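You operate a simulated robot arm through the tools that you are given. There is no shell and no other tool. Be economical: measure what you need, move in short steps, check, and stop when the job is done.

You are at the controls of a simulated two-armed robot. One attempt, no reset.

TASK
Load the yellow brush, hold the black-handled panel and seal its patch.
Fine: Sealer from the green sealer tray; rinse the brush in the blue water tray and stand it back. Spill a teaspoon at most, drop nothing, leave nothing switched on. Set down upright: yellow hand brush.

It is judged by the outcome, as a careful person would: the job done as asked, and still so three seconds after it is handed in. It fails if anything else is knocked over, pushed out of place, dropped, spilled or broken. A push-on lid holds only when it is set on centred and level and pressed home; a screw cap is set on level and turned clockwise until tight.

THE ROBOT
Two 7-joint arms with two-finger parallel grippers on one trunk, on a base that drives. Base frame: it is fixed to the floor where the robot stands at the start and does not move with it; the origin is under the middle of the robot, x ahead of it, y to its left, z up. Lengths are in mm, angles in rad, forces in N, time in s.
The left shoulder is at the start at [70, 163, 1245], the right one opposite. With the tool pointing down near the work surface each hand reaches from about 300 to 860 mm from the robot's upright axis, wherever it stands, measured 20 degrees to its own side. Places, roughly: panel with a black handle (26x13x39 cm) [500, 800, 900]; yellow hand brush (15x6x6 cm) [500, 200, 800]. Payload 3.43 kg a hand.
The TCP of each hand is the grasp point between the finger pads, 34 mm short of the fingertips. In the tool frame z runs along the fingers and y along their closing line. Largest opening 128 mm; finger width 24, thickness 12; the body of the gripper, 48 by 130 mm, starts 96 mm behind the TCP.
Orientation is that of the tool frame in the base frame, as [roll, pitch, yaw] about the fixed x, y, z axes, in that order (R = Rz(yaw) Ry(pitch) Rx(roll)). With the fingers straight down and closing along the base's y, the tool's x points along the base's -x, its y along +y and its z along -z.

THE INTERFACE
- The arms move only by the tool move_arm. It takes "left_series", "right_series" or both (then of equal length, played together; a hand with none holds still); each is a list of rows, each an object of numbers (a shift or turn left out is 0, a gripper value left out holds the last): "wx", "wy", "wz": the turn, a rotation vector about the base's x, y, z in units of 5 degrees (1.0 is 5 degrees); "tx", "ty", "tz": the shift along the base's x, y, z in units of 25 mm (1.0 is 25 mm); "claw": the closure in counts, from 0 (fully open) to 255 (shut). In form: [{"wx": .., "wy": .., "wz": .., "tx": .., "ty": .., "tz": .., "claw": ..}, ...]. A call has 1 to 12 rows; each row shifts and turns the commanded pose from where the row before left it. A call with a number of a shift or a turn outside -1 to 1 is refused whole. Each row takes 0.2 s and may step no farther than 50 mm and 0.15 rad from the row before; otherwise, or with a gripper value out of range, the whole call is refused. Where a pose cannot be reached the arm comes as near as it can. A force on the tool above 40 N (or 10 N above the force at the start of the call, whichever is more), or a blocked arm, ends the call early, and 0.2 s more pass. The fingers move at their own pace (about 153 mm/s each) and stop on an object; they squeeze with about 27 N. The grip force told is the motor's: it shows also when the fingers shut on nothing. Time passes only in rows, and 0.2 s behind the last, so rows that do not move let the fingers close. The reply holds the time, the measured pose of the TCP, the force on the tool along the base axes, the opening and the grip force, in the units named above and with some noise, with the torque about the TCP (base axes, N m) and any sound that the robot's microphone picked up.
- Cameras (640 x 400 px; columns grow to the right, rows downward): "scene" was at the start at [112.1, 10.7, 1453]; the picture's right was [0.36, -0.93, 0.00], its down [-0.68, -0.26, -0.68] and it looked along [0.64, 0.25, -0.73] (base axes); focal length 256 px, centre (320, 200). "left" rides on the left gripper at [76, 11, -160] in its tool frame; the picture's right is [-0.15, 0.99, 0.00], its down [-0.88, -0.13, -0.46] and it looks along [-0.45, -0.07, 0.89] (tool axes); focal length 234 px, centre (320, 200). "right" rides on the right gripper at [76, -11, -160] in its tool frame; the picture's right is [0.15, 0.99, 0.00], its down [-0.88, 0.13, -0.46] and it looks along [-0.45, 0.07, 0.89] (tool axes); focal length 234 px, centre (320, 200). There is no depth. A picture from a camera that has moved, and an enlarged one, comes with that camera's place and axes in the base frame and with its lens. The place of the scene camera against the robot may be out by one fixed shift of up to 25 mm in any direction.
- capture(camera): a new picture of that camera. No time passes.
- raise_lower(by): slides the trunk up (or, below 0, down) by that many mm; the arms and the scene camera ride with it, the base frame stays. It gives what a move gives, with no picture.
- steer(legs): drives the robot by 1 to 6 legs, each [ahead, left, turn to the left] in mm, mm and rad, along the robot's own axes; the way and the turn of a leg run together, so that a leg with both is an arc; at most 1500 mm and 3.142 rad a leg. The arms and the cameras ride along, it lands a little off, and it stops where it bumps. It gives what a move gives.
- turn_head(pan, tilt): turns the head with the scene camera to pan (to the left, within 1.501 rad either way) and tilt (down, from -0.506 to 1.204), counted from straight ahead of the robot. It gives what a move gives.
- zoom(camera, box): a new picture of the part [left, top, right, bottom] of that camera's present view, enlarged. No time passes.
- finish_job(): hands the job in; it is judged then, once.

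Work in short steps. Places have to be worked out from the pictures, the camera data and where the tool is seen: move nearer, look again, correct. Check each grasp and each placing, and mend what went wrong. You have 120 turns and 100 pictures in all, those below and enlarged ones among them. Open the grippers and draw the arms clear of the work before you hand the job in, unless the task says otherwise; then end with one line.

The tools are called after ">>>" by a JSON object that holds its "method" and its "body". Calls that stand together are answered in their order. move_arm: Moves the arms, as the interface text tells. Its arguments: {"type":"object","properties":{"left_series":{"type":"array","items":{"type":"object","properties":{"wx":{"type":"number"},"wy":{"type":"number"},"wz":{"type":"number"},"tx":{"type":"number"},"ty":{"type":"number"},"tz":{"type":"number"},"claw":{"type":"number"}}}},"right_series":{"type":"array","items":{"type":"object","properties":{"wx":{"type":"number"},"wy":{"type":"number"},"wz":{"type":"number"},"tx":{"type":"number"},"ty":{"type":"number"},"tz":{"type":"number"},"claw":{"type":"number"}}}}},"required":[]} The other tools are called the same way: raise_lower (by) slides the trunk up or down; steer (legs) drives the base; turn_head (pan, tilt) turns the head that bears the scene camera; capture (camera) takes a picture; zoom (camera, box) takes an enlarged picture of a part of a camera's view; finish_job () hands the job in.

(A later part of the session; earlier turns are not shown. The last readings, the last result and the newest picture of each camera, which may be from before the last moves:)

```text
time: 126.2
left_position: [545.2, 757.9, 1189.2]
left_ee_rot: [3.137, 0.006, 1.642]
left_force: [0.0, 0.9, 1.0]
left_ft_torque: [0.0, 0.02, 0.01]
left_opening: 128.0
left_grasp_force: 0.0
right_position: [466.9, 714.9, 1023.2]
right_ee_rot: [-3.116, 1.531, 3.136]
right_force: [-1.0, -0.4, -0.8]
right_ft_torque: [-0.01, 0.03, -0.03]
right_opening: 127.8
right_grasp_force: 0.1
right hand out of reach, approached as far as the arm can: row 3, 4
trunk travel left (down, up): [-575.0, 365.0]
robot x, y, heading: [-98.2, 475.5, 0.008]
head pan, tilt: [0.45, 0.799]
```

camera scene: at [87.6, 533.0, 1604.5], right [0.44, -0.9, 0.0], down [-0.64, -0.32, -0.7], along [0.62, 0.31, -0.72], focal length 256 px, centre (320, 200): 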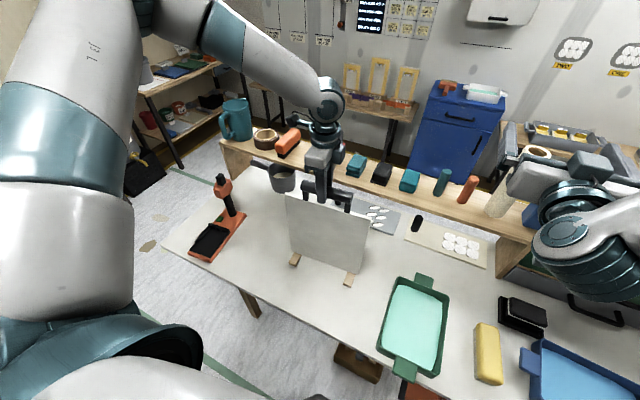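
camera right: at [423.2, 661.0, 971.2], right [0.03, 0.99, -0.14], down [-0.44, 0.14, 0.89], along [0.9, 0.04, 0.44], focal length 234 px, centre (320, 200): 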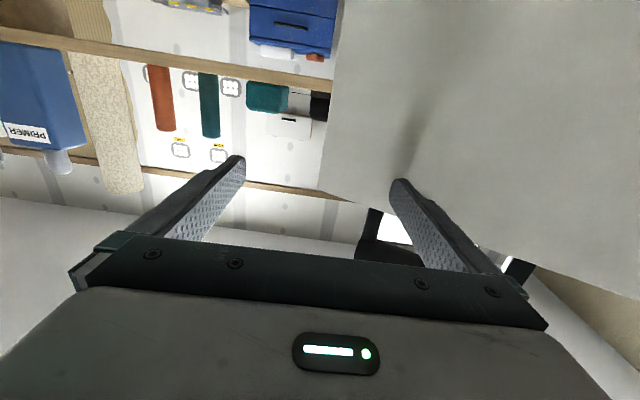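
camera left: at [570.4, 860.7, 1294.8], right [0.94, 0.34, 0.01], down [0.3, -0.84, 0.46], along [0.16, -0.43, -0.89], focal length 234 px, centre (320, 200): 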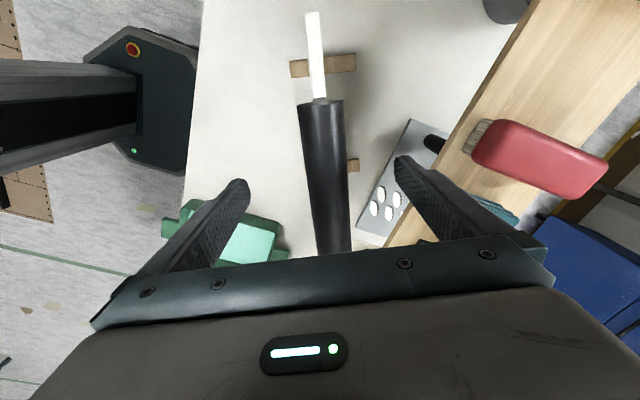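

With the tool pointing straight ahead the right arm runs out at large y; turning the robot about 17° to the right should ease that. I first fold the right hand back to pointing down.

>>> {"method": "move_arm", "body": {"right_series": [{"ty": -1, "tx": -0.2}, {"ty": -1}, {"ty": -1}, {"wy": 1, "ty": -1}, {"wy": 1, "ty": -1}, {"wy": 1, "ty": -1}, {"wy": 1, "ty": -1}, {"wy": 1, "ty": -1}, {"wy": 1, "ty": -1}, {"wy": 1}, {"wy": 1}, {"wy": 1}], "left_series": [{"tz": 0.6}, {"tz": 0.4}, {}, {}, {}, {}, {}, {}, {}, {}, {}, {}]}}

>>> {"method": "move_arm", "body": {"right_series": [{"wy": 1}, {"wy": 1}, {"wy": 1}, {"wy": 1}, {"wy": 1}, {"wy": 1}, {"wy": 1}, {"wy": 1}, {"wy": 0.8}]}}

>>> {"method": "steer", "body": {"legs": [[-40, 213, 0], [0, 0, -0.3]]}}

```text
time: 128.8
left_position: [542.0, 758.1, 1211.9]
left_ee_rot: [3.135, 0.009, 1.641]
left_force: [-0.2, 0.1, -0.2]
left_ft_torque: [-0.01, 0.05, 0.0]
left_opening: 128.0
left_grasp_force: 0.2
left hand out of reach, approached as far as the arm can: row 2
right_position: [460.3, 489.5, 1023.3]
right_ee_rot: [-3.111, 0.744, 3.139]
right_force: [1.0, 0.0, -0.6]
right_ft_torque: [0.0, 0.04, 0.0]
right_opening: 127.6
right_grasp_force: 0.2
trunk travel left (down, up): [-575.0, 365.0]
robot x, y, heading: [-94.8, 474.8, 0.009]
head pan, tilt: [0.45, 0.799]
```

```text
time: 130.8
left_position: [541.7, 759.2, 1211.6]
left_ee_rot: [3.134, 0.009, 1.642]
left_force: [-1.0, 0.3, -0.4]
left_ft_torque: [0.0, 0.01, -0.03]
left_opening: 127.9
left_grasp_force: 0.0
right_position: [460.6, 490.0, 1023.2]
right_ee_rot: [-3.111, -0.023, 3.141]
right_force: [-0.3, -1.0, -0.4]
right_ft_torque: [-0.01, 0.01, -0.03]
right_opening: 127.7
right_grasp_force: 0.0
trunk travel left (down, up): [-575.0, 365.0]
robot x, y, heading: [-97.2, 472.5, 0.009]
head pan, tilt: [0.45, 0.799]
```

```text
time: 133.5
left_position: [556.0, 767.5, 1211.3]
left_ee_rot: [3.136, 0.009, 1.339]
left_force: [0.2, -1.1, -0.1]
left_ft_torque: [0.01, 0.03, -0.01]
left_opening: 128.1
left_grasp_force: 0.0
right_position: [398.1, 535.8, 1023.5]
right_ee_rot: [-3.108, -0.022, 2.837]
right_force: [0.2, 0.6, 0.4]
right_ft_torque: [0.01, -0.04, 0.03]
right_opening: 127.8
right_grasp_force: 0.0
trunk travel left (down, up): [-575.0, 365.0]
robot x, y, heading: [-136.8, 687.1, -0.299]
head pan, tilt: [0.45, 0.799]
```

Now the robot is turned. I re-align the left over the bar as a check and bring the right hand toward the brush to look.

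>>> {"method": "move_arm", "body": {"left_series": [{"wz": 0.7, "tx": -0.1}, {"wz": 0.7, "tx": -0.1}, {"wz": 0.7, "tx": -0.1}, {"wz": 0.7, "tx": -0.1}, {"wz": 0.6, "ty": -0.3}, {}, {}, {}, {}, {}, {}], "right_series": [{"ty": -1, "tx": 0.3, "wz": 0.7}, {"ty": -1, "tx": 0.3, "wz": 0.7}, {"ty": -1, "tx": 0.3, "wz": 0.7}, {"ty": -1, "tx": 0.3, "wz": 0.7}, {"ty": -1, "tx": 0.3, "wz": 0.7}, {"ty": -1, "tx": 0.3}, {"ty": -1, "tx": 0.2}, {"ty": -1, "tx": 0.1}, {"ty": -1}, {"ty": -1}, {"ty": -1}]}}

>>> {"method": "capture", "body": {"camera": "right"}}

```text
time: 135.9
left_position: [545.1, 760.5, 1211.1]
left_ee_rot: [3.131, 0.008, 1.633]
left_force: [-0.3, 0.1, 0.3]
left_ft_torque: [-0.01, 0.0, 0.0]
left_opening: 128.1
left_grasp_force: 0.0
right_position: [450.3, 258.1, 1022.4]
right_ee_rot: [-3.111, -0.022, -3.14]
right_force: [1.0, -0.1, 0.2]
right_ft_torque: [0.0, -0.01, 0.01]
right_opening: 128.1
right_grasp_force: 0.1
trunk travel left (down, up): [-575.0, 365.0]
robot x, y, heading: [-138.0, 687.7, -0.295]
head pan, tilt: [0.45, 0.799]
```

```text
56 pictures are left
camera right: at [376.7, 252.1, 1184.1], right [-0.15, 0.99, -0.03], down [0.89, 0.15, 0.43], along [0.43, 0.04, -0.9], focal length 234 px, centre (320, 200)
```

right: 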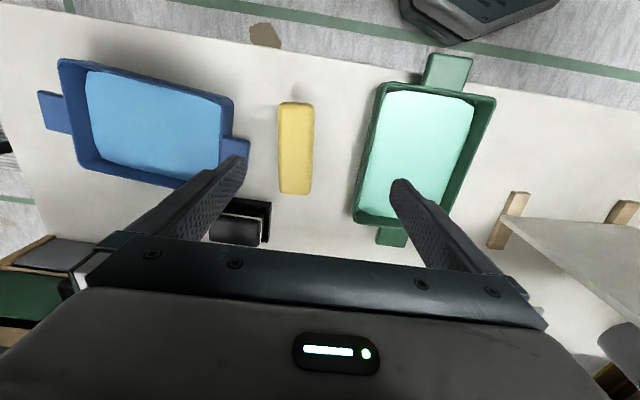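

Brush centre ≈ (473, 218), long axis turned ≈5°. I level the hand and move above a grasp point 30 mm beyond its centre, then look.

>>> {"method": "move_arm", "body": {"right_series": [{"tx": 0.7, "ty": -0.5, "tz": -0.8, "wx": 0.35, "wy": -0.25}, {"tx": 0.7, "ty": -0.5, "tz": -0.8, "wz": 1}, {"tx": 0.7, "ty": -0.5, "tz": -0.8}, {"tz": -0.8}, {"tz": -0.8}, {"tz": -0.8}]}}

>>> {"method": "capture", "body": {"camera": "right"}}

>>> {"method": "zoom", "body": {"camera": "scene", "box": [400, 150, 640, 400]}}

```text
time: 137.3
left_position: [544.8, 760.9, 1211.0]
left_ee_rot: [3.135, 0.008, 1.636]
left_force: [-0.2, -0.5, -0.3]
left_ft_torque: [-0.02, 0.0, -0.02]
left_opening: 128.1
left_grasp_force: 0.0
right_position: [503.8, 221.7, 901.3]
right_ee_rot: [-3.139, 0.002, -3.053]
right_force: [0.5, 0.1, 0.4]
right_ft_torque: [0.01, 0.0, -0.02]
right_opening: 128.2
right_grasp_force: 0.1
trunk travel left (down, up): [-575.0, 365.0]
robot x, y, heading: [-136.0, 685.8, -0.295]
head pan, tilt: [0.45, 0.799]
```

```text
55 pictures are left
camera right: at [428.4, 204.6, 1061.4], right [-0.23, 0.97, 0.0], down [0.86, 0.21, 0.46], along [0.44, 0.1, -0.89], focal length 234 px, centre (320, 200)
```

right: 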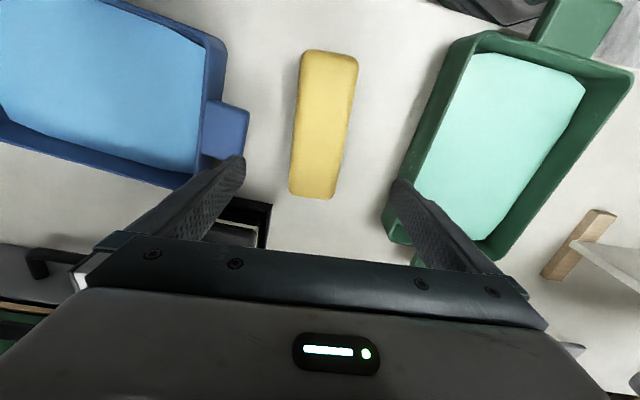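

```text
1.60 times, centred on (520, 275) of scene
camera zoom: at [-23.6, 667.2, 1304.5], right [0.15, -0.99, 0.0], down [-0.71, -0.11, -0.7], along [0.69, 0.11, -0.72], focal length 409 px, centre (0, 80)
```

zoom: 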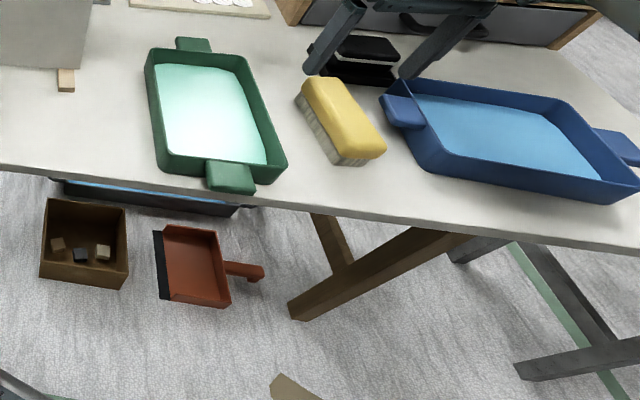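

Brush centre refined to (475, 215), angle ≈7°. I narrow the fingers a bit for clearance to the blue tray's handle and descend to z≈818.

>>> {"method": "move_arm", "body": {"right_series": [{"claw": 70, "ty": -0.12, "wz": 0.3}, {}, {"tz": -0.8}, {"tz": -0.8}, {"tz": -0.8}, {"tz": -0.5}, {"tz": -0.4}]}}

>>> {"method": "capture", "body": {"camera": "right"}}

```text
time: 138.9
left_position: [546.0, 761.0, 1211.8]
left_ee_rot: [3.133, 0.009, 1.636]
left_force: [-0.9, 0.1, -0.5]
left_ft_torque: [0.01, 0.0, -0.01]
left_opening: 127.9
left_grasp_force: 0.0
right_position: [502.8, 219.9, 819.4]
right_ee_rot: [-3.139, 0.001, -3.025]
right_force: [-0.5, 0.5, -0.4]
right_ft_torque: [0.01, 0.01, -0.05]
right_opening: 93.0
right_grasp_force: 0.0
trunk travel left (down, up): [-575.0, 365.0]
robot x, y, heading: [-140.0, 687.7, -0.295]
head pan, tilt: [0.45, 0.799]
```

```text
53 pictures are left
camera right: at [427.3, 200.5, 979.7], right [-0.26, 0.97, 0.0], down [0.86, 0.23, 0.46], along [0.44, 0.12, -0.89], focal length 234 px, centre (320, 200)
```

right: 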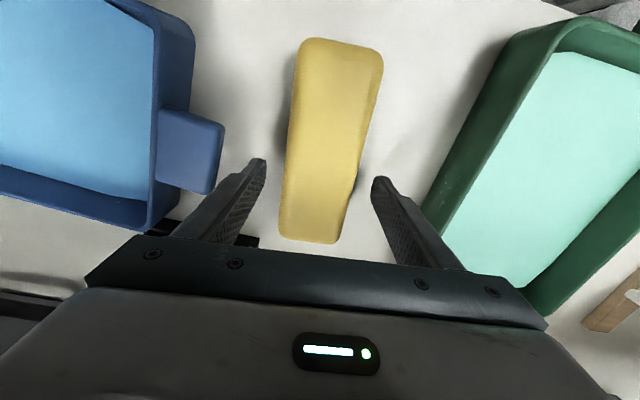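

Fingers straddle the brush. I close.

>>> {"method": "move_arm", "body": {"right_series": [{"claw": 255}, {}, {}, {}]}}

>>> {"method": "move_arm", "body": {"right_series": [{"tz": 0.5}, {"tz": 0.5}, {"tz": 1}, {"tz": 1}, {}]}}

>>> {"method": "capture", "body": {"camera": "right"}}

>>> {"method": "zoom", "body": {"camera": "scene", "box": [400, 150, 640, 400]}}

```text
time: 139.9
left_position: [545.4, 760.3, 1211.8]
left_ee_rot: [3.134, 0.008, 1.636]
left_force: [0.2, -0.2, -0.4]
left_ft_torque: [0.02, 0.01, -0.04]
left_opening: 128.0
left_grasp_force: 0.1
right_position: [503.2, 219.9, 820.1]
right_ee_rot: [-3.139, 0.0, -3.025]
right_force: [0.6, -1.4, -0.6]
right_ft_torque: [0.03, -0.12, 0.01]
right_opening: 55.4
right_grasp_force: 27.0
trunk travel left (down, up): [-575.0, 365.0]
robot x, y, heading: [-140.1, 687.5, -0.295]
head pan, tilt: [0.45, 0.799]
```

```text
time: 141.1
left_position: [546.1, 760.8, 1211.4]
left_ee_rot: [3.134, 0.009, 1.635]
left_force: [0.2, -0.2, 0.0]
left_ft_torque: [0.02, -0.01, 0.0]
left_opening: 128.0
left_grasp_force: 0.1
right_position: [502.1, 219.2, 895.9]
right_ee_rot: [-3.139, 0.001, -3.025]
right_force: [0.6, 0.3, -2.4]
right_ft_torque: [0.01, -0.04, -0.04]
right_opening: 55.3
right_grasp_force: 27.3
trunk travel left (down, up): [-575.0, 365.0]
robot x, y, heading: [-137.3, 691.2, -0.296]
head pan, tilt: [0.45, 0.799]
```

```text
52 pictures are left
camera right: at [426.8, 200.8, 1055.4], right [-0.26, 0.97, 0.0], down [0.86, 0.23, 0.46], along [0.44, 0.12, -0.89], focal length 234 px, centre (320, 200)
```

right: 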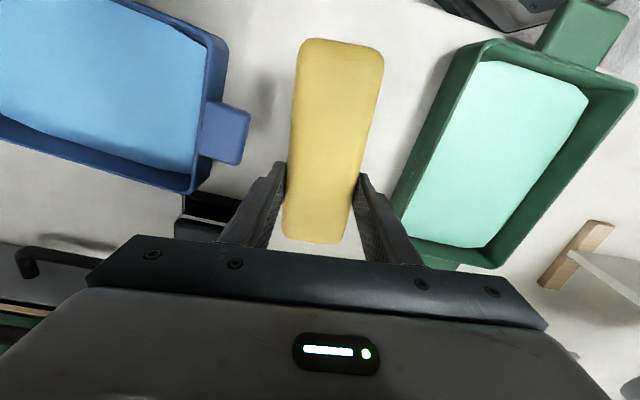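

```text
1.60 times, centred on (520, 275) of scene
camera zoom: at [-23.5, 667.2, 1304.5], right [0.15, -0.99, 0.0], down [-0.71, -0.11, -0.7], along [0.69, 0.11, -0.72], focal length 409 px, centre (0, 80)
```

zoom: 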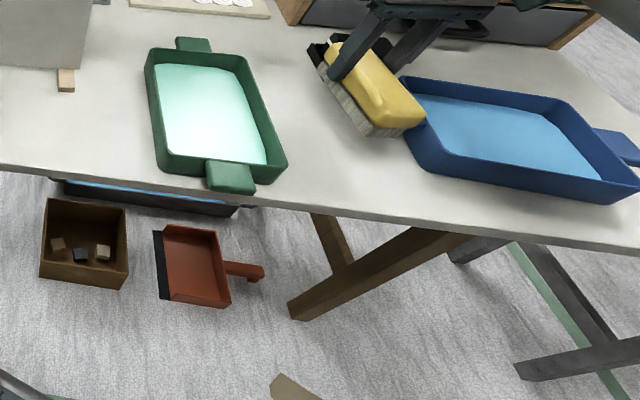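

Brush held level (55 mm grip). Before loading, a dry run: I go above the sealer tray and pitch the brush forward there to check reach.

>>> {"method": "move_arm", "body": {"right_series": [{"tz": 1, "wz": -0.5}, {"tz": 1}, {"ty": 0.9, "tx": -0.2, "tz": 0.5}, {"ty": 0.9, "tx": -0.2, "tz": 0.5}, {"ty": 0.9, "tx": -0.2, "tz": 0.5}, {"ty": 0.9, "tx": -0.2, "tz": 0.5}, {"ty": 0.9, "tx": -0.2, "tz": 0.4}, {"ty": 0.9, "tx": -0.2}, {"ty": 0.9}, {"ty": 0.9}, {"ty": 0.9}]}}

>>> {"method": "move_arm", "body": {"right_series": [{"wx": 0.07, "wy": -1}, {"wx": 0.07, "wy": -1}, {"wx": 0.07, "wy": -1}, {"wx": 0.07, "wy": -1}, {"wx": 0.07, "wy": -1}, {"wx": 0.07, "wy": -1}, {"wx": 0.07, "wy": -1}, {"wx": 0.07, "wy": -1}, {"wx": 0.07, "wy": -1}, {"wx": 0.07, "wy": -1}, {"wx": 0.07, "wy": -1}, {"wx": 0.07, "wy": -1}]}}

>>> {"method": "move_arm", "body": {"right_series": [{"wx": 0.07, "wy": -1}, {"wx": 0.07, "wy": -1}, {"wx": 0.07, "wy": -1}, {"wx": 0.07, "wy": -1}, {"wx": 0.07, "wy": -1}, {"wx": 0.07, "wy": -1}]}}

```text
time: 143.5
left_position: [545.9, 762.3, 1209.9]
left_ee_rot: [3.134, 0.008, 1.636]
left_force: [0.6, 1.4, -0.4]
left_ft_torque: [-0.02, 0.01, 0.0]
left_opening: 127.9
left_grasp_force: 0.1
right_position: [474.6, 424.2, 1005.3]
right_ee_rot: [-3.141, 0.002, -3.072]
right_force: [0.1, -0.6, -1.2]
right_ft_torque: [0.02, -0.02, 0.02]
right_opening: 55.5
right_grasp_force: 27.0
trunk travel left (down, up): [-575.0, 365.0]
robot x, y, heading: [-137.9, 686.6, -0.294]
head pan, tilt: [0.45, 0.799]
```

```text
time: 146.1
left_position: [544.0, 760.1, 1211.9]
left_ee_rot: [3.134, 0.009, 1.635]
left_force: [-0.3, -1.0, 0.4]
left_ft_torque: [0.03, 0.01, -0.02]
left_opening: 127.9
left_grasp_force: 0.0
right_position: [473.7, 423.2, 1004.8]
right_ee_rot: [-3.139, 1.055, -3.071]
right_force: [0.4, 0.1, -1.1]
right_ft_torque: [0.03, -0.01, 0.01]
right_opening: 55.4
right_grasp_force: 26.6
trunk travel left (down, up): [-575.0, 365.0]
robot x, y, heading: [-138.4, 687.2, -0.295]
head pan, tilt: [0.45, 0.799]
```

```text
time: 147.5
left_position: [544.4, 761.2, 1211.5]
left_ee_rot: [3.135, 0.009, 1.635]
left_force: [-0.9, -0.4, -0.1]
left_ft_torque: [-0.01, -0.02, -0.02]
left_opening: 127.9
left_grasp_force: 0.1
right_position: [472.6, 424.2, 1005.8]
right_ee_rot: [-3.137, 1.27, -3.068]
right_force: [0.5, -0.1, -0.8]
right_ft_torque: [0.03, 0.02, 0.01]
right_opening: 55.4
right_grasp_force: 27.0
right hand out of reach, approached as far as the arm can: row 4, 5, 6
trunk travel left (down, up): [-575.0, 365.0]
robot x, y, heading: [-142.2, 688.3, -0.292]
head pan, tilt: [0.45, 0.799]
```

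Pitch reaches 73° here; the rest should come as I move toward the panel. I continue in +y, staying back from it.

>>> {"method": "move_arm", "body": {"right_series": [{"ty": 1, "tx": -0.3}, {"ty": 1, "tx": -0.3}, {"ty": 1, "tx": -0.3, "wy": -0.7}, {"ty": 1, "tx": -0.3, "wy": -0.7}, {"ty": 1, "wy": -0.7}, {"ty": 1, "wy": -0.7}, {"ty": 1, "wy": -0.6}, {"ty": 1}]}}

```text
time: 149.3
left_position: [545.2, 761.1, 1210.5]
left_ee_rot: [3.137, 0.009, 1.635]
left_force: [0.3, -1.0, -0.9]
left_ft_torque: [0.03, 0.01, 0.0]
left_opening: 127.7
left_grasp_force: 0.0
right_position: [459.3, 442.6, 1016.7]
right_ee_rot: [-3.134, 1.302, -3.028]
right_force: [-0.1, 0.2, -1.5]
right_ft_torque: [0.0, 0.06, 0.03]
right_opening: 55.5
right_grasp_force: 27.0
right hand out of reach, approached as far as the arm can: row 1, 2, 3, 4, 5, 6, 7, 8
trunk travel left (down, up): [-575.0, 365.0]
robot x, y, heading: [-136.6, 687.8, -0.301]
head pan, tilt: [0.45, 0.799]
```

>>> {"method": "move_arm", "body": {"right_series": [{"tx": 1, "tz": -0.5}, {"tx": 1, "tz": -0.5}, {"tx": 0.5, "tz": -0.5, "wy": -0.8}, {"wy": -0.8}, {"wy": -0.8}, {"wy": -0.6}]}}

```text
time: 150.7
left_position: [546.6, 762.2, 1210.8]
left_ee_rot: [3.134, 0.011, 1.636]
left_force: [0.1, 0.0, -0.7]
left_ft_torque: [-0.05, -0.02, 0.0]
left_opening: 128.5
left_grasp_force: 0.0
right_position: [489.4, 421.6, 993.0]
right_ee_rot: [-3.137, 1.301, -3.028]
right_force: [0.0, 0.1, -1.5]
right_ft_torque: [0.01, 0.03, 0.01]
right_opening: 55.6
right_grasp_force: 26.6
right hand out of reach, approached as far as the arm can: row 1, 2, 3, 4, 5, 6
trunk travel left (down, up): [-575.0, 365.0]
robot x, y, heading: [-140.3, 686.5, -0.298]
head pan, tilt: [0.45, 0.799]
```

I ease the pitch, move on toward y≈600, and try pitching there.

>>> {"method": "move_arm", "body": {"right_series": [{"wy": 1}, {"wy": 1}, {"wy": 1}, {"wy": 1, "ty": 1, "tx": -0.3}, {"wy": 1, "ty": 1, "tx": -0.3}, {"ty": 1, "tx": -0.3}, {"ty": 1, "tx": -0.3}, {"ty": 1, "tx": -0.3}, {"ty": 1, "tx": -0.3}, {"ty": 1}, {"ty": 1}]}}

>>> {"method": "move_arm", "body": {"right_series": [{"wy": -1}, {"wy": -1}, {"wy": -1}, {"wy": -1}, {"wy": -1}, {"wy": -1}, {"wy": -1}]}}

>>> {"method": "capture", "body": {"camera": "scene"}}

```text
time: 153.1
left_position: [545.1, 762.3, 1210.5]
left_ee_rot: [3.135, 0.009, 1.634]
left_force: [-0.3, -0.5, -0.1]
left_ft_torque: [-0.02, -0.04, 0.02]
left_opening: 127.8
left_grasp_force: 0.0
right_position: [445.5, 623.9, 990.8]
right_ee_rot: [3.073, 0.865, -3.095]
right_force: [0.9, -0.4, -0.9]
right_ft_torque: [0.02, 0.03, -0.03]
right_opening: 55.6
right_grasp_force: 26.8
trunk travel left (down, up): [-575.0, 365.0]
robot x, y, heading: [-141.5, 688.1, -0.296]
head pan, tilt: [0.45, 0.799]
```

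```text
time: 154.7
left_position: [543.1, 763.3, 1213.7]
left_ee_rot: [3.131, 0.011, 1.636]
left_force: [-0.5, 0.2, 1.3]
left_ft_torque: [-0.05, -0.05, -0.03]
left_opening: 128.0
left_grasp_force: 0.1
right_position: [445.2, 616.6, 992.8]
right_ee_rot: [-3.015, 1.473, -2.921]
right_force: [-0.3, 0.7, -1.8]
right_ft_torque: [0.03, 0.07, -0.02]
right_opening: 55.6
right_grasp_force: 26.8
trunk travel left (down, up): [-575.0, 365.0]
robot x, y, heading: [-138.7, 686.2, -0.291]
head pan, tilt: [0.45, 0.799]
```

```text
50 pictures are left
camera scene: at [-26.5, 669.6, 1304.7], right [0.15, -0.99, 0.0], down [-0.71, -0.11, -0.7], along [0.69, 0.11, -0.72], focal length 256 px, centre (320, 200)
```

scene: 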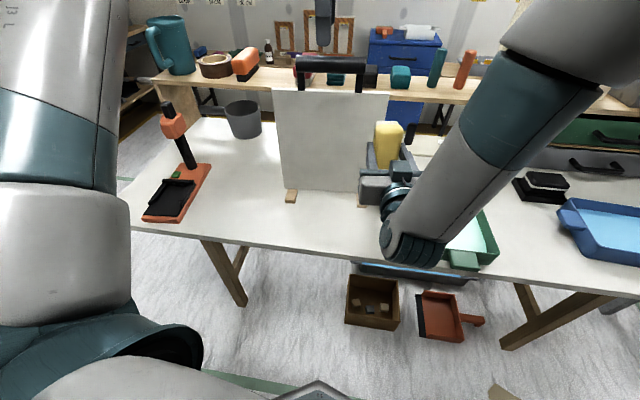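

Pitching works here. I finish levelling the brush and dry-run to the far end of the stroke, still ~60 mm off the panel.

>>> {"method": "move_arm", "body": {"right_series": [{"wy": -1, "wz": -0.28, "tx": -0.5, "ty": 1}, {"tx": -0.3, "ty": 1}, {"ty": 1}, {"ty": 1}, {"ty": 1}, {"ty": 1}, {"ty": 1}]}}

>>> {"method": "move_arm", "body": {"right_series": [{"ty": 1}, {"ty": 1}, {"tz": -1}, {"tz": -1}, {"tz": -1}, {"tz": -1}]}}

```text
time: 156.3
left_position: [545.5, 759.6, 1210.8]
left_ee_rot: [3.133, 0.009, 1.635]
left_force: [0.1, 0.1, 0.4]
left_ft_torque: [0.01, 0.0, 0.01]
left_opening: 127.7
left_grasp_force: 0.0
right_position: [425.4, 798.5, 991.9]
right_ee_rot: [-1.895, 1.54, -1.813]
right_force: [0.4, -0.2, -2.3]
right_ft_torque: [0.0, 0.04, -0.04]
right_opening: 55.5
right_grasp_force: 27.1
trunk travel left (down, up): [-575.0, 365.0]
robot x, y, heading: [-135.3, 686.8, -0.292]
head pan, tilt: [0.45, 0.799]
```

```text
time: 157.7
left_position: [544.5, 761.1, 1211.4]
left_ee_rot: [3.135, 0.008, 1.635]
left_force: [0.5, -0.5, 1.2]
left_ft_torque: [0.01, 0.01, 0.02]
left_opening: 128.1
left_grasp_force: 0.0
right_position: [440.7, 773.3, 962.0]
right_ee_rot: [-2.132, 1.538, -2.051]
right_force: [0.1, 0.4, -1.4]
right_ft_torque: [0.0, 0.02, -0.03]
right_opening: 55.3
right_grasp_force: 27.2
right hand out of reach, approached as far as the arm can: row 1, 2, 3, 4, 5, 6
trunk travel left (down, up): [-575.0, 365.0]
robot x, y, heading: [-141.6, 689.1, -0.295]
head pan, tilt: [0.45, 0.799]
```

The far end is just short of reach at this stand-off. I back the robot by 50 mm and re-check both.

>>> {"method": "steer", "body": {"legs": [[-55, 0, 0]]}}

>>> {"method": "move_arm", "body": {"left_series": [{"tx": 1, "ty": -0.3, "tz": -0.4}, {"tx": 1, "ty": -0.3, "tz": -0.4}, {}, {}, {}, {}, {}], "right_series": [{"tx": 0.7, "ty": 0.5}, {"tx": 0.7, "ty": 0.5}, {"tx": 0.5, "ty": 0.6}, {"ty": 0.8}, {"ty": 0.8}, {"tz": -1}, {"tz": -1}]}}

```text
time: 158.6
left_position: [493.1, 775.7, 1210.8]
left_ee_rot: [3.133, 0.009, 1.637]
left_force: [-0.5, 0.3, 0.1]
left_ft_torque: [-0.02, -0.01, 0.01]
left_opening: 128.0
left_grasp_force: 0.1
right_position: [388.6, 786.8, 960.9]
right_ee_rot: [-2.117, 1.538, -2.041]
right_force: [-0.6, 1.1, -2.0]
right_ft_torque: [0.04, 0.05, 0.0]
right_opening: 55.6
right_grasp_force: 26.6
trunk travel left (down, up): [-575.0, 365.0]
robot x, y, heading: [-191.5, 704.4, -0.303]
head pan, tilt: [0.45, 0.799]
```

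```text
time: 160.2
left_position: [528.0, 783.0, 1181.3]
left_ee_rot: [3.133, 0.011, 1.638]
left_force: [0.9, -0.6, -0.2]
left_ft_torque: [0.0, 0.03, 0.02]
left_opening: 128.0
left_grasp_force: 0.0
left hand out of reach, approached as far as the arm can: row 1, 2
right_position: [433.7, 805.8, 970.8]
right_ee_rot: [-2.263, 1.534, -2.188]
right_force: [0.1, -0.5, -2.8]
right_ft_torque: [0.01, 0.05, 0.0]
right_opening: 55.4
right_grasp_force: 26.6
right hand out of reach, approached as far as the arm can: row 1, 2, 3, 4, 5, 6, 7
trunk travel left (down, up): [-575.0, 365.0]
robot x, y, heading: [-187.2, 705.1, -0.292]
head pan, tilt: [0.45, 0.799]
```

The better option is to turn the robot the other way (left), which relaxes the left wrist and lets the panel sit straight ahead. First I lift the left hand clear and fold the right hand back.

>>> {"method": "move_arm", "body": {"left_series": [{"tz": 0.7}, {"tz": 0.7}, {"tz": 0.5, "tx": -0.5}, {"tx": -0.8}, {"tx": -0.8}, {"tx": -0.8}, {}, {}, {}, {}, {}, {}], "right_series": [{"ty": -1}, {"ty": -1}, {"ty": -1, "wy": 1}, {"ty": -1, "wy": 1}, {"ty": -1, "wy": 1}, {"ty": -1, "wy": 1}, {"ty": -1, "wy": 1}, {"ty": -1, "wy": 1}, {"wy": 1}, {"wy": 1}, {"wy": 1}, {"wy": 1}]}}

>>> {"method": "move_arm", "body": {"right_series": [{"wy": 1}, {"wy": 1}, {"wy": 1}, {"wy": 1}, {"wy": 1}, {"wy": 1}, {"wy": 1}, {"wy": 1}]}}

```text
time: 162.8
left_position: [446.1, 793.3, 1220.5]
left_ee_rot: [3.134, 0.009, 1.634]
left_force: [1.1, 0.6, -0.1]
left_ft_torque: [-0.03, 0.03, 0.03]
left_opening: 127.8
left_grasp_force: 0.1
left hand out of reach, approached as far as the arm can: row 1, 2
right_position: [436.3, 605.8, 972.1]
right_ee_rot: [3.086, 0.68, -3.102]
right_force: [0.6, 0.6, -0.9]
right_ft_torque: [0.0, -0.03, 0.0]
right_opening: 55.3
right_grasp_force: 27.1
trunk travel left (down, up): [-575.0, 365.0]
robot x, y, heading: [-192.4, 702.7, -0.301]
head pan, tilt: [0.45, 0.799]
```

```text
time: 164.6
left_position: [447.2, 793.7, 1220.1]
left_ee_rot: [3.134, 0.009, 1.636]
left_force: [0.4, 0.2, 0.1]
left_ft_torque: [-0.02, 0.02, -0.02]
left_opening: 127.9
left_grasp_force: 0.1
right_position: [437.0, 606.3, 971.5]
right_ee_rot: [3.064, -0.016, -3.112]
right_force: [0.5, 0.1, -2.4]
right_ft_torque: [-0.02, -0.05, -0.01]
right_opening: 55.6
right_grasp_force: 26.7
trunk travel left (down, up): [-575.0, 365.0]
robot x, y, heading: [-194.1, 701.4, -0.293]
head pan, tilt: [0.45, 0.799]
```

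>>> {"method": "move_arm", "body": {"right_series": [{"tx": -0.7, "ty": -0.97}, {"tx": -0.7, "ty": -0.97}, {"tx": -0.7, "ty": -0.97}, {"tx": -0.7, "ty": -0.97}, {"tx": -0.7, "ty": -0.97}, {"tx": -0.7, "ty": -0.97}, {"tx": -0.7, "ty": -0.97}, {"tx": -0.7, "ty": -0.97}, {"tx": -0.7, "ty": -0.97}, {"tx": -0.7, "ty": -0.97}]}}

>>> {"method": "steer", "body": {"legs": [[195, -139, 0], [0, 0, 0.595]]}}

```text
time: 166.8
left_position: [444.5, 792.9, 1221.3]
left_ee_rot: [3.133, 0.009, 1.636]
left_force: [-1.0, -0.4, 0.6]
left_ft_torque: [0.02, 0.0, 0.0]
left_opening: 128.0
left_grasp_force: 0.0
right_position: [260.8, 362.0, 969.8]
right_ee_rot: [3.063, -0.014, -3.112]
right_force: [-1.1, -0.5, -0.6]
right_ft_torque: [0.0, -0.08, 0.0]
right_opening: 55.7
right_grasp_force: 26.8
trunk travel left (down, up): [-575.0, 365.0]
robot x, y, heading: [-195.5, 707.3, -0.301]
head pan, tilt: [0.45, 0.799]
```

```text
time: 170.3
left_position: [432.7, 948.5, 1221.9]
left_ee_rot: [3.133, 0.009, 2.24]
left_force: [0.7, 1.2, 0.5]
left_ft_torque: [0.03, -0.01, 0.0]
left_opening: 128.1
left_grasp_force: 0.0
right_position: [525.9, 490.2, 969.7]
right_ee_rot: [3.064, -0.016, -2.506]
right_force: [1.0, 0.0, -1.5]
right_ft_torque: [0.0, -0.03, 0.02]
right_opening: 55.4
right_grasp_force: 26.9
trunk travel left (down, up): [-575.0, 365.0]
robot x, y, heading: [-40.1, 509.6, 0.312]
head pan, tilt: [0.45, 0.799]
```

Robot is at (−40, 510), heading +0.31. I bring the left hand over the bar again and turn the right hand back to the panel's direction.

>>> {"method": "move_arm", "body": {"left_series": [{"wz": -0.9, "tx": 0.55, "ty": -0.9}, {"wz": -0.9, "tx": 0.55, "ty": -0.9}, {"wz": -0.9, "tx": 0.55, "ty": -0.9}, {"wz": -0.9, "tx": 0.55, "ty": -0.9}, {"wz": -0.9, "tx": 0.55, "ty": -0.9}, {"wz": -0.9, "tx": 0.55, "ty": -0.9}, {"wz": -0.9, "tx": 0.55, "ty": -0.9}, {"wz": -0.6, "tx": 0.55, "ty": -0.9}], "right_series": [{"wz": -0.9, "tx": -0.5, "ty": 0.3}, {"wz": -0.9, "tx": -0.5, "ty": 0.3}, {"wz": -0.9, "tx": -0.5, "ty": 0.3}, {"wz": -0.9, "tx": -0.5, "ty": 0.3}, {"wz": -0.9, "tx": -0.4, "ty": 0.3}, {"wz": -0.9, "tx": -0.4, "ty": 0.3}, {"wz": -0.9, "tx": -0.3, "ty": 0.3}, {"wz": -0.2, "tx": -0.3, "ty": 0.3}]}}

```text
time: 172.1
left_position: [436.7, 857.3, 1186.6]
left_ee_rot: [3.133, 0.008, 1.638]
left_force: [0.1, 0.0, -0.8]
left_ft_torque: [0.03, 0.01, 0.0]
left_opening: 127.9
left_grasp_force: 0.0
left hand out of reach, approached as far as the arm can: row 2, 3, 4, 5, 6, 7, 8
right_position: [440.7, 550.4, 969.6]
right_ee_rot: [3.065, -0.016, -3.075]
right_force: [0.3, -0.1, -1.8]
right_ft_torque: [0.0, -0.05, 0.01]
right_opening: 55.3
right_grasp_force: 26.8
trunk travel left (down, up): [-575.0, 365.0]
robot x, y, heading: [-34.1, 514.7, 0.305]
head pan, tilt: [0.45, 0.799]
```

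The limit seems tied to wrist turn plus lateral offset. I turn the left hand back to its default yaw and try reaching the bar that way first.

>>> {"method": "move_arm", "body": {"left_series": [{"wz": 1}, {"wz": 1}, {"wz": 1}, {"wz": 1}, {"wz": 1}, {"wz": 1}, {"wz": 1}, {"wz": 1, "tz": 0.3}, {"wz": 1, "tz": 0.3}, {"wz": 1, "tz": 0.3}, {"wz": 1, "tz": 0.3}, {"wz": 1, "tz": 0.3}]}}

>>> {"method": "move_arm", "body": {"left_series": [{"wz": 1, "tx": 0.5, "ty": -0.5}, {"wz": 1, "tx": 0.5, "ty": -0.5}, {"wz": 1, "tx": 0.5, "ty": -0.5}, {"wz": 1, "tx": 0.5, "ty": -0.5}, {"wz": 1, "tx": 0.5, "ty": -0.5}, {"tx": 0.5, "ty": -0.5}, {"tx": 0.5, "ty": -0.5}, {"tx": 0.5, "ty": -0.5}]}}

```text
time: 174.7
left_position: [428.1, 866.8, 1221.2]
left_ee_rot: [3.135, 0.011, 2.69]
left_force: [0.0, 0.1, 0.0]
left_ft_torque: [-0.02, 0.01, -0.01]
left_opening: 127.9
left_grasp_force: 0.1
left hand out of reach, approached as far as the arm can: row 8, 11
right_position: [440.7, 549.3, 969.5]
right_ee_rot: [3.065, -0.017, -3.073]
right_force: [-0.3, -0.2, -1.5]
right_ft_torque: [0.04, -0.05, 0.0]
right_opening: 55.5
right_grasp_force: 26.9
trunk travel left (down, up): [-575.0, 365.0]
robot x, y, heading: [-39.1, 510.5, 0.311]
head pan, tilt: [0.45, 0.799]
```

```text
time: 176.5
left_position: [434.0, 858.7, 1186.9]
left_ee_rot: [3.134, 0.01, 3.122]
left_force: [0.0, -0.1, -0.5]
left_ft_torque: [0.02, 0.0, 0.0]
left_opening: 127.9
left_grasp_force: 0.0
left hand out of reach, approached as far as the arm can: row 1, 2, 3, 4, 5, 6, 7, 8
right_position: [440.5, 550.0, 970.3]
right_ee_rot: [3.065, -0.015, -3.072]
right_force: [-0.5, -0.2, -0.8]
right_ft_torque: [-0.02, -0.03, 0.01]
right_opening: 55.2
right_grasp_force: 27.3
trunk travel left (down, up): [-575.0, 365.0]
robot x, y, heading: [-40.6, 516.0, 0.308]
head pan, tilt: [0.45, 0.799]
```

Yaw is not the issue: height relative to the shoulder is. I raise the trunk 75 mm as a compromise and try the left approach again.

>>> {"method": "raise_lower", "body": {"by": 75}}

>>> {"method": "move_arm", "body": {"left_series": [{"tx": 0.5, "ty": -0.5, "tz": -0.3, "wz": -1}, {"tx": 0.5, "ty": -0.5, "tz": -0.3, "wz": -1}, {"tx": 0.5, "ty": -0.5, "tz": -0.3, "wz": -1}, {"tx": 0.5, "ty": -0.5, "tz": -0.3, "wz": -1}, {"tx": 0.5, "ty": -0.5, "tz": -0.3, "wz": -1}, {"tx": 0.5, "ty": -0.5, "tz": -0.3, "wz": -1}, {"tx": 0.5, "ty": -0.5, "wz": -1}, {"tx": 0.5, "ty": -0.5, "wz": -1}, {"wz": -1}, {"wz": -1}, {"wz": -1}, {"wz": -1}]}}

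```text
time: 177.6
left_position: [433.5, 857.4, 1261.7]
left_ee_rot: [3.132, 0.007, 3.122]
left_force: [-0.2, 0.1, -0.3]
left_ft_torque: [-0.04, 0.03, -0.01]
left_opening: 128.1
left_grasp_force: 0.1
right_position: [440.8, 550.1, 1044.4]
right_ee_rot: [3.064, -0.016, -3.074]
right_force: [0.1, -0.3, -2.2]
right_ft_torque: [0.0, 0.0, -0.01]
right_opening: 55.7
right_grasp_force: 27.1
trunk travel left (down, up): [-650.0, 290.0]
robot x, y, heading: [-42.3, 514.9, 0.307]
head pan, tilt: [0.45, 0.799]
```

```text
time: 180.2
left_position: [496.2, 933.5, 1235.8]
left_ee_rot: [3.133, 0.008, 2.073]
left_force: [0.3, -0.8, 0.0]
left_ft_torque: [-0.03, 0.0, 0.0]
left_opening: 128.0
left_grasp_force: 0.0
left hand out of reach, approached as far as the arm can: row 1, 2, 3, 4, 5, 6, 7, 8
right_position: [440.3, 551.3, 1045.1]
right_ee_rot: [3.065, -0.015, -3.074]
right_force: [-0.7, 0.7, -1.5]
right_ft_torque: [-0.01, -0.04, -0.01]
right_opening: 55.5
right_grasp_force: 26.8
trunk travel left (down, up): [-650.0, 290.0]
robot x, y, heading: [-43.8, 510.6, 0.31]
head pan, tilt: [0.45, 0.799]
```

The left arm seems caught in an elbow-high posture. I bring it back in and low in front of the table to reset the elbow, then approach again.

>>> {"method": "move_arm", "body": {"left_series": [{"tx": -1, "wz": 1}, {"tx": -1, "wz": 1}, {"tx": -1, "wz": 1}, {"tx": -1, "wz": 1}, {"tx": -1, "wz": 1}, {"tx": -1, "ty": -0.5, "wz": 1}, {"tx": -1, "ty": -0.5, "wz": 1}, {"tx": -1, "ty": -0.5, "wz": 1}, {"tx": -0.5, "ty": -0.5, "wz": 1, "tz": -0.8}, {"ty": -0.5, "wz": 1, "tz": -0.8}, {"ty": -0.5, "wz": 1, "tz": -0.8}, {"ty": -0.5, "wz": 1, "tz": -0.8}]}}

>>> {"method": "move_arm", "body": {"left_series": [{"tz": -1, "ty": -0.5}, {"tz": -1, "ty": -0.5}, {"tz": -1}, {"tz": -1}, {"tz": -1}, {"tz": -1}]}}

>>> {"method": "capture", "body": {"camera": "scene"}}

```text
time: 182.8
left_position: [284.2, 843.2, 1156.2]
left_ee_rot: [3.134, 0.009, 3.124]
left_force: [0.6, 0.3, 0.3]
left_ft_torque: [-0.01, 0.0, -0.04]
left_opening: 128.1
left_grasp_force: 0.0
right_position: [440.3, 550.6, 1045.4]
right_ee_rot: [3.063, -0.016, -3.073]
right_force: [0.9, -0.5, -1.6]
right_ft_torque: [0.04, -0.06, -0.02]
right_opening: 55.7
right_grasp_force: 26.7
trunk travel left (down, up): [-650.0, 290.0]
robot x, y, heading: [-40.3, 511.7, 0.309]
head pan, tilt: [0.45, 0.799]
```

```text
time: 184.2
left_position: [284.7, 820.3, 1006.2]
left_ee_rot: [3.132, 0.009, 3.122]
left_force: [0.7, 0.4, 0.2]
left_ft_torque: [-0.01, -0.01, 0.0]
left_opening: 128.2
left_grasp_force: 0.2
right_position: [441.2, 551.1, 1045.2]
right_ee_rot: [3.065, -0.017, -3.071]
right_force: [0.2, -0.4, -1.1]
right_ft_torque: [0.02, -0.01, 0.03]
right_opening: 55.2
right_grasp_force: 27.5
trunk travel left (down, up): [-650.0, 290.0]
robot x, y, heading: [-39.5, 513.3, 0.31]
head pan, tilt: [0.45, 0.799]
```

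```text
49 pictures are left
camera scene: at [54.9, 566.0, 1379.4], right [0.69, -0.72, 0.0], down [-0.52, -0.49, -0.7], along [0.5, 0.48, -0.72], focal length 256 px, centre (320, 200)
```

scene: 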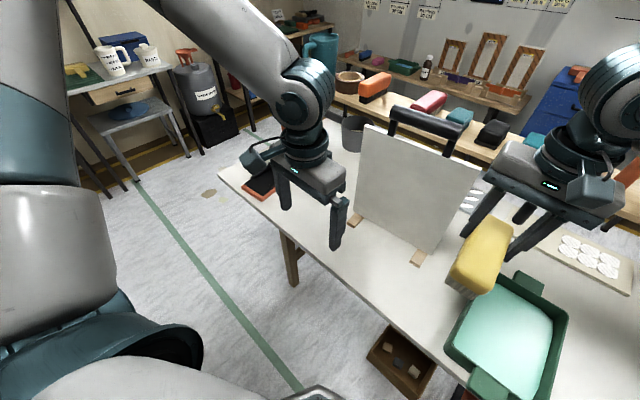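

>>> {"method": "move_arm", "body": {"left_series": [{"tx": 0.8, "tz": 0.8, "ty": -0.3}, {"tx": 0.8, "tz": 0.8, "ty": -0.3}, {"tx": 0.8, "tz": 0.8, "ty": -0.3}, {"tx": 0.8, "tz": 0.8, "ty": -0.3}, {"tx": 0.5, "tz": 0.8, "ty": -0.3}, {"tx": 0.3, "tz": 0.8, "ty": -0.3}, {"tz": 0.8, "ty": -0.3}, {"tz": 0.8, "ty": -0.3}, {"tz": 0.8}, {"tz": 0.8}]}}

>>> {"method": "move_arm", "body": {"left_series": [{"tx": 0.8}, {"tx": 0.8}, {"tx": 0.8}, {"tx": 0.8}]}}

```text
time: 186.4
left_position: [383.2, 789.8, 1216.3]
left_ee_rot: [3.133, 0.006, 3.122]
left_force: [-0.2, 0.4, -0.6]
left_ft_torque: [-0.02, 0.01, -0.01]
left_opening: 128.0
left_grasp_force: 0.1
left hand out of reach, approached as far as the arm can: row 7, 8, 9, 10
right_position: [441.5, 551.1, 1043.2]
right_ee_rot: [3.066, -0.015, -3.073]
right_force: [0.4, -0.3, -1.9]
right_ft_torque: [-0.01, 0.01, 0.02]
right_opening: 55.7
right_grasp_force: 27.2
trunk travel left (down, up): [-650.0, 290.0]
robot x, y, heading: [-43.3, 510.5, 0.308]
head pan, tilt: [0.45, 0.799]
```

```text
time: 187.4
left_position: [425.0, 820.8, 1211.7]
left_ee_rot: [3.134, 0.009, 3.127]
left_force: [0.3, -0.7, -0.4]
left_ft_torque: [-0.01, 0.0, 0.02]
left_opening: 127.7
left_grasp_force: 0.0
left hand out of reach, approached as far as the arm can: row 1, 2, 3, 4
right_position: [442.7, 550.8, 1045.3]
right_ee_rot: [3.064, -0.016, -3.073]
right_force: [-0.3, 0.2, -0.8]
right_ft_torque: [-0.02, -0.05, 0.01]
right_opening: 55.4
right_grasp_force: 26.9
trunk travel left (down, up): [-650.0, 290.0]
robot x, y, heading: [-34.0, 513.0, 0.308]
head pan, tilt: [0.45, 0.799]
```

The left needs the bar at ≈(630, 269) in the robot's frame; the right does best with the tool pointing in its own crossing direction. So I turn the robot further right (heading ≈ −0.7) around that geometry and lower the trunk again.

>>> {"method": "steer", "body": {"legs": [[-70, 0, 0], [0, 0, -1.01], [-302, 359, 0]]}}

>>> {"method": "raise_lower", "body": {"by": -40}}

```text
time: 193.4
left_position: [401.9, 727.7, 1211.5]
left_ee_rot: [3.135, 0.011, 2.112]
left_force: [0.8, 0.6, -0.3]
left_ft_torque: [0.01, 0.01, 0.02]
left_opening: 128.2
left_grasp_force: 0.0
right_position: [181.8, 569.8, 1044.5]
right_ee_rot: [3.066, -0.016, 2.199]
right_force: [0.6, -0.5, -1.8]
right_ft_torque: [-0.06, -0.03, 0.0]
right_opening: 55.6
right_grasp_force: 26.9
trunk travel left (down, up): [-650.0, 290.0]
robot x, y, heading: [-104.8, 955.2, -0.7]
head pan, tilt: [0.45, 0.799]
```

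```text
time: 194.2
left_position: [402.3, 727.0, 1172.5]
left_ee_rot: [3.132, 0.009, 2.113]
left_force: [-0.6, 0.1, 0.0]
left_ft_torque: [-0.02, -0.02, -0.05]
left_opening: 128.0
left_grasp_force: 0.0
right_position: [181.5, 569.1, 1003.9]
right_ee_rot: [3.064, -0.017, 2.199]
right_force: [0.4, 0.5, -2.1]
right_ft_torque: [-0.04, -0.02, 0.03]
right_opening: 55.7
right_grasp_force: 27.1
trunk travel left (down, up): [-610.0, 330.0]
robot x, y, heading: [-108.4, 959.5, -0.699]
head pan, tilt: [0.45, 0.799]
```

>>> {"method": "move_arm", "body": {"left_series": [{"tz": 0.6, "ty": 0.2, "tx": 0.3}, {"tz": 0.5, "ty": 0.2, "tx": 0.3}, {"tx": 0.5, "ty": 0.2, "wz": -0.6}, {"tx": 0.6, "ty": 0.2, "wz": -0.6}, {"tx": 0.6, "ty": 0.2, "wz": -0.6}, {"tx": 0.6, "ty": 0.2, "wz": -0.6}, {"tx": 0.6, "ty": 0.1, "wz": -0.6}, {"tx": 0.6, "wz": -0.6}, {"tx": 0.6, "wz": -0.6}, {"tx": 0.6, "wz": -0.6}, {"tx": 0.4, "wz": -0.6}, {}], "right_series": [{"wz": 0.97, "tx": 0.75, "ty": 0.1}, {"wz": 0.97, "tx": 0.75, "ty": 0.1}, {"wz": 0.97, "tx": 0.75, "ty": 0.1}, {"wz": 0.97, "tx": 0.75, "ty": 0.1}, {"wz": 0.97, "tx": 0.75, "ty": 0.1}, {"wz": 0.97, "tx": 0.75, "ty": 0.1}, {"wz": 0.97, "tx": 0.75, "ty": 0.1}, {"wz": 0.97, "tx": 0.75, "ty": 0.1}, {"wz": 0.97, "tx": 0.75, "ty": 0.1}, {"wz": 0.97, "tx": 0.75, "ty": 0.1}, {"wz": 0.97, "tx": 0.75, "ty": 0.1}, {"wz": 0.97, "tx": 0.5, "ty": 0.1}]}}

```text
time: 196.8
left_position: [544.3, 759.8, 1199.0]
left_ee_rot: [3.134, 0.01, 1.643]
left_force: [-0.3, -0.5, 0.7]
left_ft_torque: [0.0, 0.01, 0.01]
left_opening: 127.9
left_grasp_force: 0.0
right_position: [402.6, 598.4, 1005.7]
right_ee_rot: [3.066, -0.015, -3.066]
right_force: [-0.1, 0.2, -2.3]
right_ft_torque: [-0.03, -0.05, -0.02]
right_opening: 55.8
right_grasp_force: 26.8
trunk travel left (down, up): [-610.0, 330.0]
robot x, y, heading: [-102.6, 954.8, -0.702]
head pan, tilt: [0.45, 0.799]
```

Left is over the bar with no limit. Now I pitch the right hand (fixing its small roll) and move toward the far end in stages.

>>> {"method": "move_arm", "body": {"right_series": [{"wx": -0.87}, {"wy": -1, "wx": 0.07}, {"wy": -1, "wx": 0.07}, {"wy": -1, "wx": 0.07}, {"wy": -1, "wx": 0.07}, {"wy": -1, "wx": 0.07}, {"wy": -1, "wx": 0.07}, {"wy": -1, "wx": 0.07}, {"wy": -1, "wx": 0.07, "ty": 1}, {"wy": -1, "wx": 0.07, "ty": 1}, {"wy": -1, "wx": 0.07, "ty": 1}, {"wy": -1, "wx": 0.07, "ty": 1}]}}

>>> {"method": "move_arm", "body": {"right_series": [{"wy": -1, "wx": 0.07, "ty": 0.5}, {"wy": -1, "wx": 0.07, "ty": 0.5}, {"wy": -1, "wx": 0.07, "ty": 0.5}, {"wy": -1, "wx": 0.07, "ty": 0.5}, {"wy": -1, "wx": 0.07}, {"wy": -1, "wx": 0.07}, {"wy": -0.8, "wx": 0.07}]}}

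```text
time: 199.4
left_position: [546.2, 759.2, 1198.7]
left_ee_rot: [3.134, 0.01, 1.643]
left_force: [-0.3, 0.1, -0.3]
left_ft_torque: [-0.01, 0.01, -0.02]
left_opening: 127.9
left_grasp_force: 0.1
right_position: [401.6, 701.2, 1003.6]
right_ee_rot: [3.14, 0.942, -3.071]
right_force: [-0.2, 0.4, -0.8]
right_ft_torque: [0.01, 0.03, 0.0]
right_opening: 55.2
right_grasp_force: 27.0
trunk travel left (down, up): [-610.0, 330.0]
robot x, y, heading: [-107.8, 956.5, -0.7]
head pan, tilt: [0.45, 0.799]
```

```text
time: 201.0
left_position: [545.3, 760.4, 1199.5]
left_ee_rot: [3.135, 0.011, 1.644]
left_force: [-0.7, 0.1, 0.1]
left_ft_torque: [0.0, -0.01, 0.03]
left_opening: 127.9
left_grasp_force: 0.1
right_position: [397.2, 739.0, 1014.7]
right_ee_rot: [3.087, 1.314, -3.021]
right_force: [0.2, 0.1, -1.0]
right_ft_torque: [0.0, 0.05, -0.01]
right_opening: 55.1
right_grasp_force: 26.9
right hand out of reach, approached as far as the arm can: row 4, 5, 6, 7
trunk travel left (down, up): [-610.0, 330.0]
robot x, y, heading: [-105.3, 956.1, -0.705]
head pan, tilt: [0.45, 0.799]
```

>>> {"method": "move_arm", "body": {"right_series": [{"tx": 0.8, "tz": -0.5}, {"tx": 0.8, "tz": -0.5}, {"wy": -0.8, "tz": -0.5}, {"wy": -0.8}, {"wy": -0.8}, {"wy": -0.4}]}}

>>> {"method": "capture", "body": {"camera": "scene"}}

```text
time: 202.4
left_position: [545.4, 759.8, 1200.6]
left_ee_rot: [3.134, 0.01, 1.642]
left_force: [0.0, -0.2, -0.8]
left_ft_torque: [-0.04, 0.0, 0.0]
left_opening: 127.8
left_grasp_force: 0.1
right_position: [393.0, 720.4, 992.8]
right_ee_rot: [-2.431, 1.55, -2.233]
right_force: [0.2, -0.2, -2.0]
right_ft_torque: [-0.05, 0.07, -0.04]
right_opening: 55.6
right_grasp_force: 26.6
right hand out of reach, approached as far as the arm can: row 1, 2, 3, 6
trunk travel left (down, up): [-610.0, 330.0]
robot x, y, heading: [-103.5, 956.0, -0.704]
head pan, tilt: [0.45, 0.799]
```

```text
48 pictures are left
camera scene: at [-1.3, 885.7, 1339.6], right [-0.25, -0.97, 0.0], down [-0.69, 0.18, -0.7], along [0.68, -0.17, -0.72], focal length 256 px, centre (320, 200)
```

scene: 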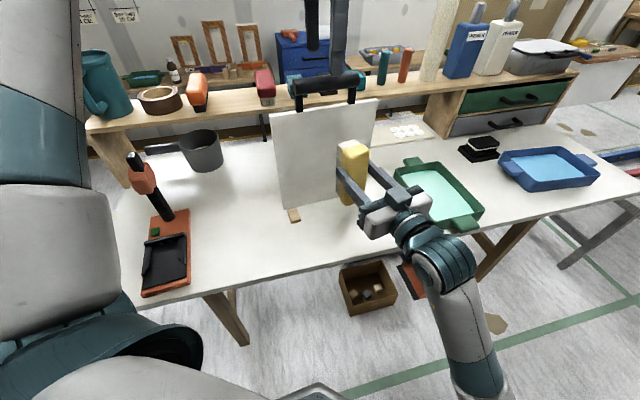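

The arm has found a natural elbow-low posture with the brush pointing at the panel. I correct the heading by −7.5° and run along y.

>>> {"method": "move_arm", "body": {"right_series": [{"wz": -0.75}, {"wz": -0.75}, {"ty": 1}, {"ty": 1}, {"ty": 1}, {"ty": 1}, {"ty": 1}]}}

>>> {"method": "move_arm", "body": {"right_series": [{"tz": -1}, {"tz": -1}, {"tz": -1}, {"tz": -1}, {"tz": -0.5}]}}

```text
time: 204.0
left_position: [544.6, 759.8, 1199.0]
left_ee_rot: [3.136, 0.011, 1.643]
left_force: [-0.2, 0.0, 0.0]
left_ft_torque: [-0.03, -0.05, 0.02]
left_opening: 127.7
left_grasp_force: 0.1
right_position: [393.9, 737.3, 1009.8]
right_ee_rot: [-2.724, 1.547, -2.503]
right_force: [0.1, -0.4, -1.3]
right_ft_torque: [-0.01, 0.02, -0.02]
right_opening: 55.6
right_grasp_force: 27.1
right hand out of reach, approached as far as the arm can: row 1, 2, 3, 4, 5, 6, 7
trunk travel left (down, up): [-610.0, 330.0]
robot x, y, heading: [-104.9, 956.3, -0.702]
head pan, tilt: [0.45, 0.799]
```

```text
time: 205.2
left_position: [545.5, 759.8, 1199.2]
left_ee_rot: [3.134, 0.01, 1.643]
left_force: [-0.4, 0.8, 0.0]
left_ft_torque: [0.01, 0.01, 0.03]
left_opening: 127.7
left_grasp_force: 0.0
right_position: [395.1, 705.4, 904.3]
right_ee_rot: [-2.667, 1.55, -2.461]
right_force: [-0.2, -0.6, -1.7]
right_ft_torque: [-0.02, 0.09, 0.0]
right_opening: 55.5
right_grasp_force: 26.6
right hand out of reach, approached as far as the arm can: row 1, 2, 3, 4
trunk travel left (down, up): [-610.0, 330.0]
robot x, y, heading: [-104.6, 959.0, -0.701]
head pan, tilt: [0.45, 0.799]
```

>>> {"method": "move_arm", "body": {"right_series": [{"tx": 0.9, "tz": 0.3}, {"tx": 0.9, "tz": 0.3}, {"tx": 0.7, "tz": 0.3}, {"ty": 0.8}, {"ty": 0.8}, {"ty": 0.8}, {"ty": 0.8}]}}

```text
time: 206.8
left_position: [545.0, 759.3, 1199.0]
left_ee_rot: [3.135, 0.012, 1.642]
left_force: [-0.2, 0.4, 0.3]
left_ft_torque: [0.0, 0.0, 0.04]
left_opening: 128.1
left_grasp_force: 0.1
right_position: [466.6, 724.5, 938.6]
right_ee_rot: [-2.793, 1.548, -2.575]
right_force: [-1.2, -0.3, -2.1]
right_ft_torque: [-0.03, 0.06, -0.03]
right_opening: 55.5
right_grasp_force: 26.5
right hand out of reach, approached as far as the arm can: row 4, 5, 6, 7
trunk travel left (down, up): [-610.0, 330.0]
robot x, y, heading: [-103.6, 953.8, -0.699]
head pan, tilt: [0.45, 0.799]
```

Both constraints become compatible if the left hand grips the bar toward its far (+y) end and the robot stands at about (−116, 786), heading −0.3. I retract and drive there.

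>>> {"method": "move_arm", "body": {"right_series": [{"tx": -0.9}, {"tx": -0.9}, {"tx": -0.9}], "left_series": [{"tz": 0.5}, {"tz": 0.3}, {}]}}

>>> {"method": "steer", "body": {"legs": [[49, -182, 0], [0, 0, 0.4], [65, 20, 0]]}}

>>> {"method": "move_arm", "body": {"left_series": [{"wz": -0.8, "tx": -0.1, "ty": -0.4}, {"wz": -0.8, "tx": -0.1, "ty": -0.4}, {"wz": -0.8, "tx": -0.1, "ty": -0.4}, {"wz": -0.8, "tx": -0.1, "ty": -0.4}, {"wz": -0.8, "ty": -0.3}, {"wz": -0.6}]}}

```text
time: 207.6
left_position: [544.5, 759.6, 1219.1]
left_ee_rot: [3.135, 0.009, 1.645]
left_force: [-0.4, 0.7, 0.1]
left_ft_torque: [0.0, -0.05, -0.02]
left_opening: 127.8
left_grasp_force: 0.0
right_position: [398.0, 713.3, 940.2]
right_ee_rot: [-2.663, 1.547, -2.455]
right_force: [0.2, -0.1, -2.0]
right_ft_torque: [0.01, 0.05, -0.02]
right_opening: 55.3
right_grasp_force: 27.2
right hand out of reach, approached as far as the arm can: row 1
trunk travel left (down, up): [-610.0, 330.0]
robot x, y, heading: [-110.2, 956.0, -0.703]
head pan, tilt: [0.45, 0.799]
```

```text
time: 211.0
left_position: [556.8, 864.9, 1218.4]
left_ee_rot: [3.137, 0.008, 2.057]
left_force: [0.7, 0.3, -0.3]
left_ft_torque: [0.0, 0.02, -0.01]
left_opening: 127.9
left_grasp_force: 0.0
right_position: [440.3, 764.9, 939.9]
right_ee_rot: [-2.707, 1.549, -2.083]
right_force: [0.2, 0.3, -1.3]
right_ft_torque: [-0.02, 0.03, 0.0]
right_opening: 55.8
right_grasp_force: 27.5
trunk travel left (down, up): [-610.0, 330.0]
robot x, y, heading: [-115.1, 782.6, -0.288]
head pan, tilt: [0.45, 0.799]
```

```text
time: 212.4
left_position: [542.1, 828.0, 1214.3]
left_ee_rot: [3.133, 0.011, 1.652]
left_force: [-0.7, 0.3, -0.5]
left_ft_torque: [-0.05, 0.01, 0.01]
left_opening: 128.1
left_grasp_force: 0.0
left hand out of reach, approached as far as the arm can: row 4, 5
right_position: [440.6, 764.8, 939.0]
right_ee_rot: [-2.665, 1.546, -2.044]
right_force: [0.1, 0.0, -1.6]
right_ft_torque: [0.0, 0.04, 0.0]
right_opening: 55.5
right_grasp_force: 26.6
trunk travel left (down, up): [-610.0, 330.0]
robot x, y, heading: [-118.3, 783.4, -0.289]
head pan, tilt: [0.45, 0.799]
```

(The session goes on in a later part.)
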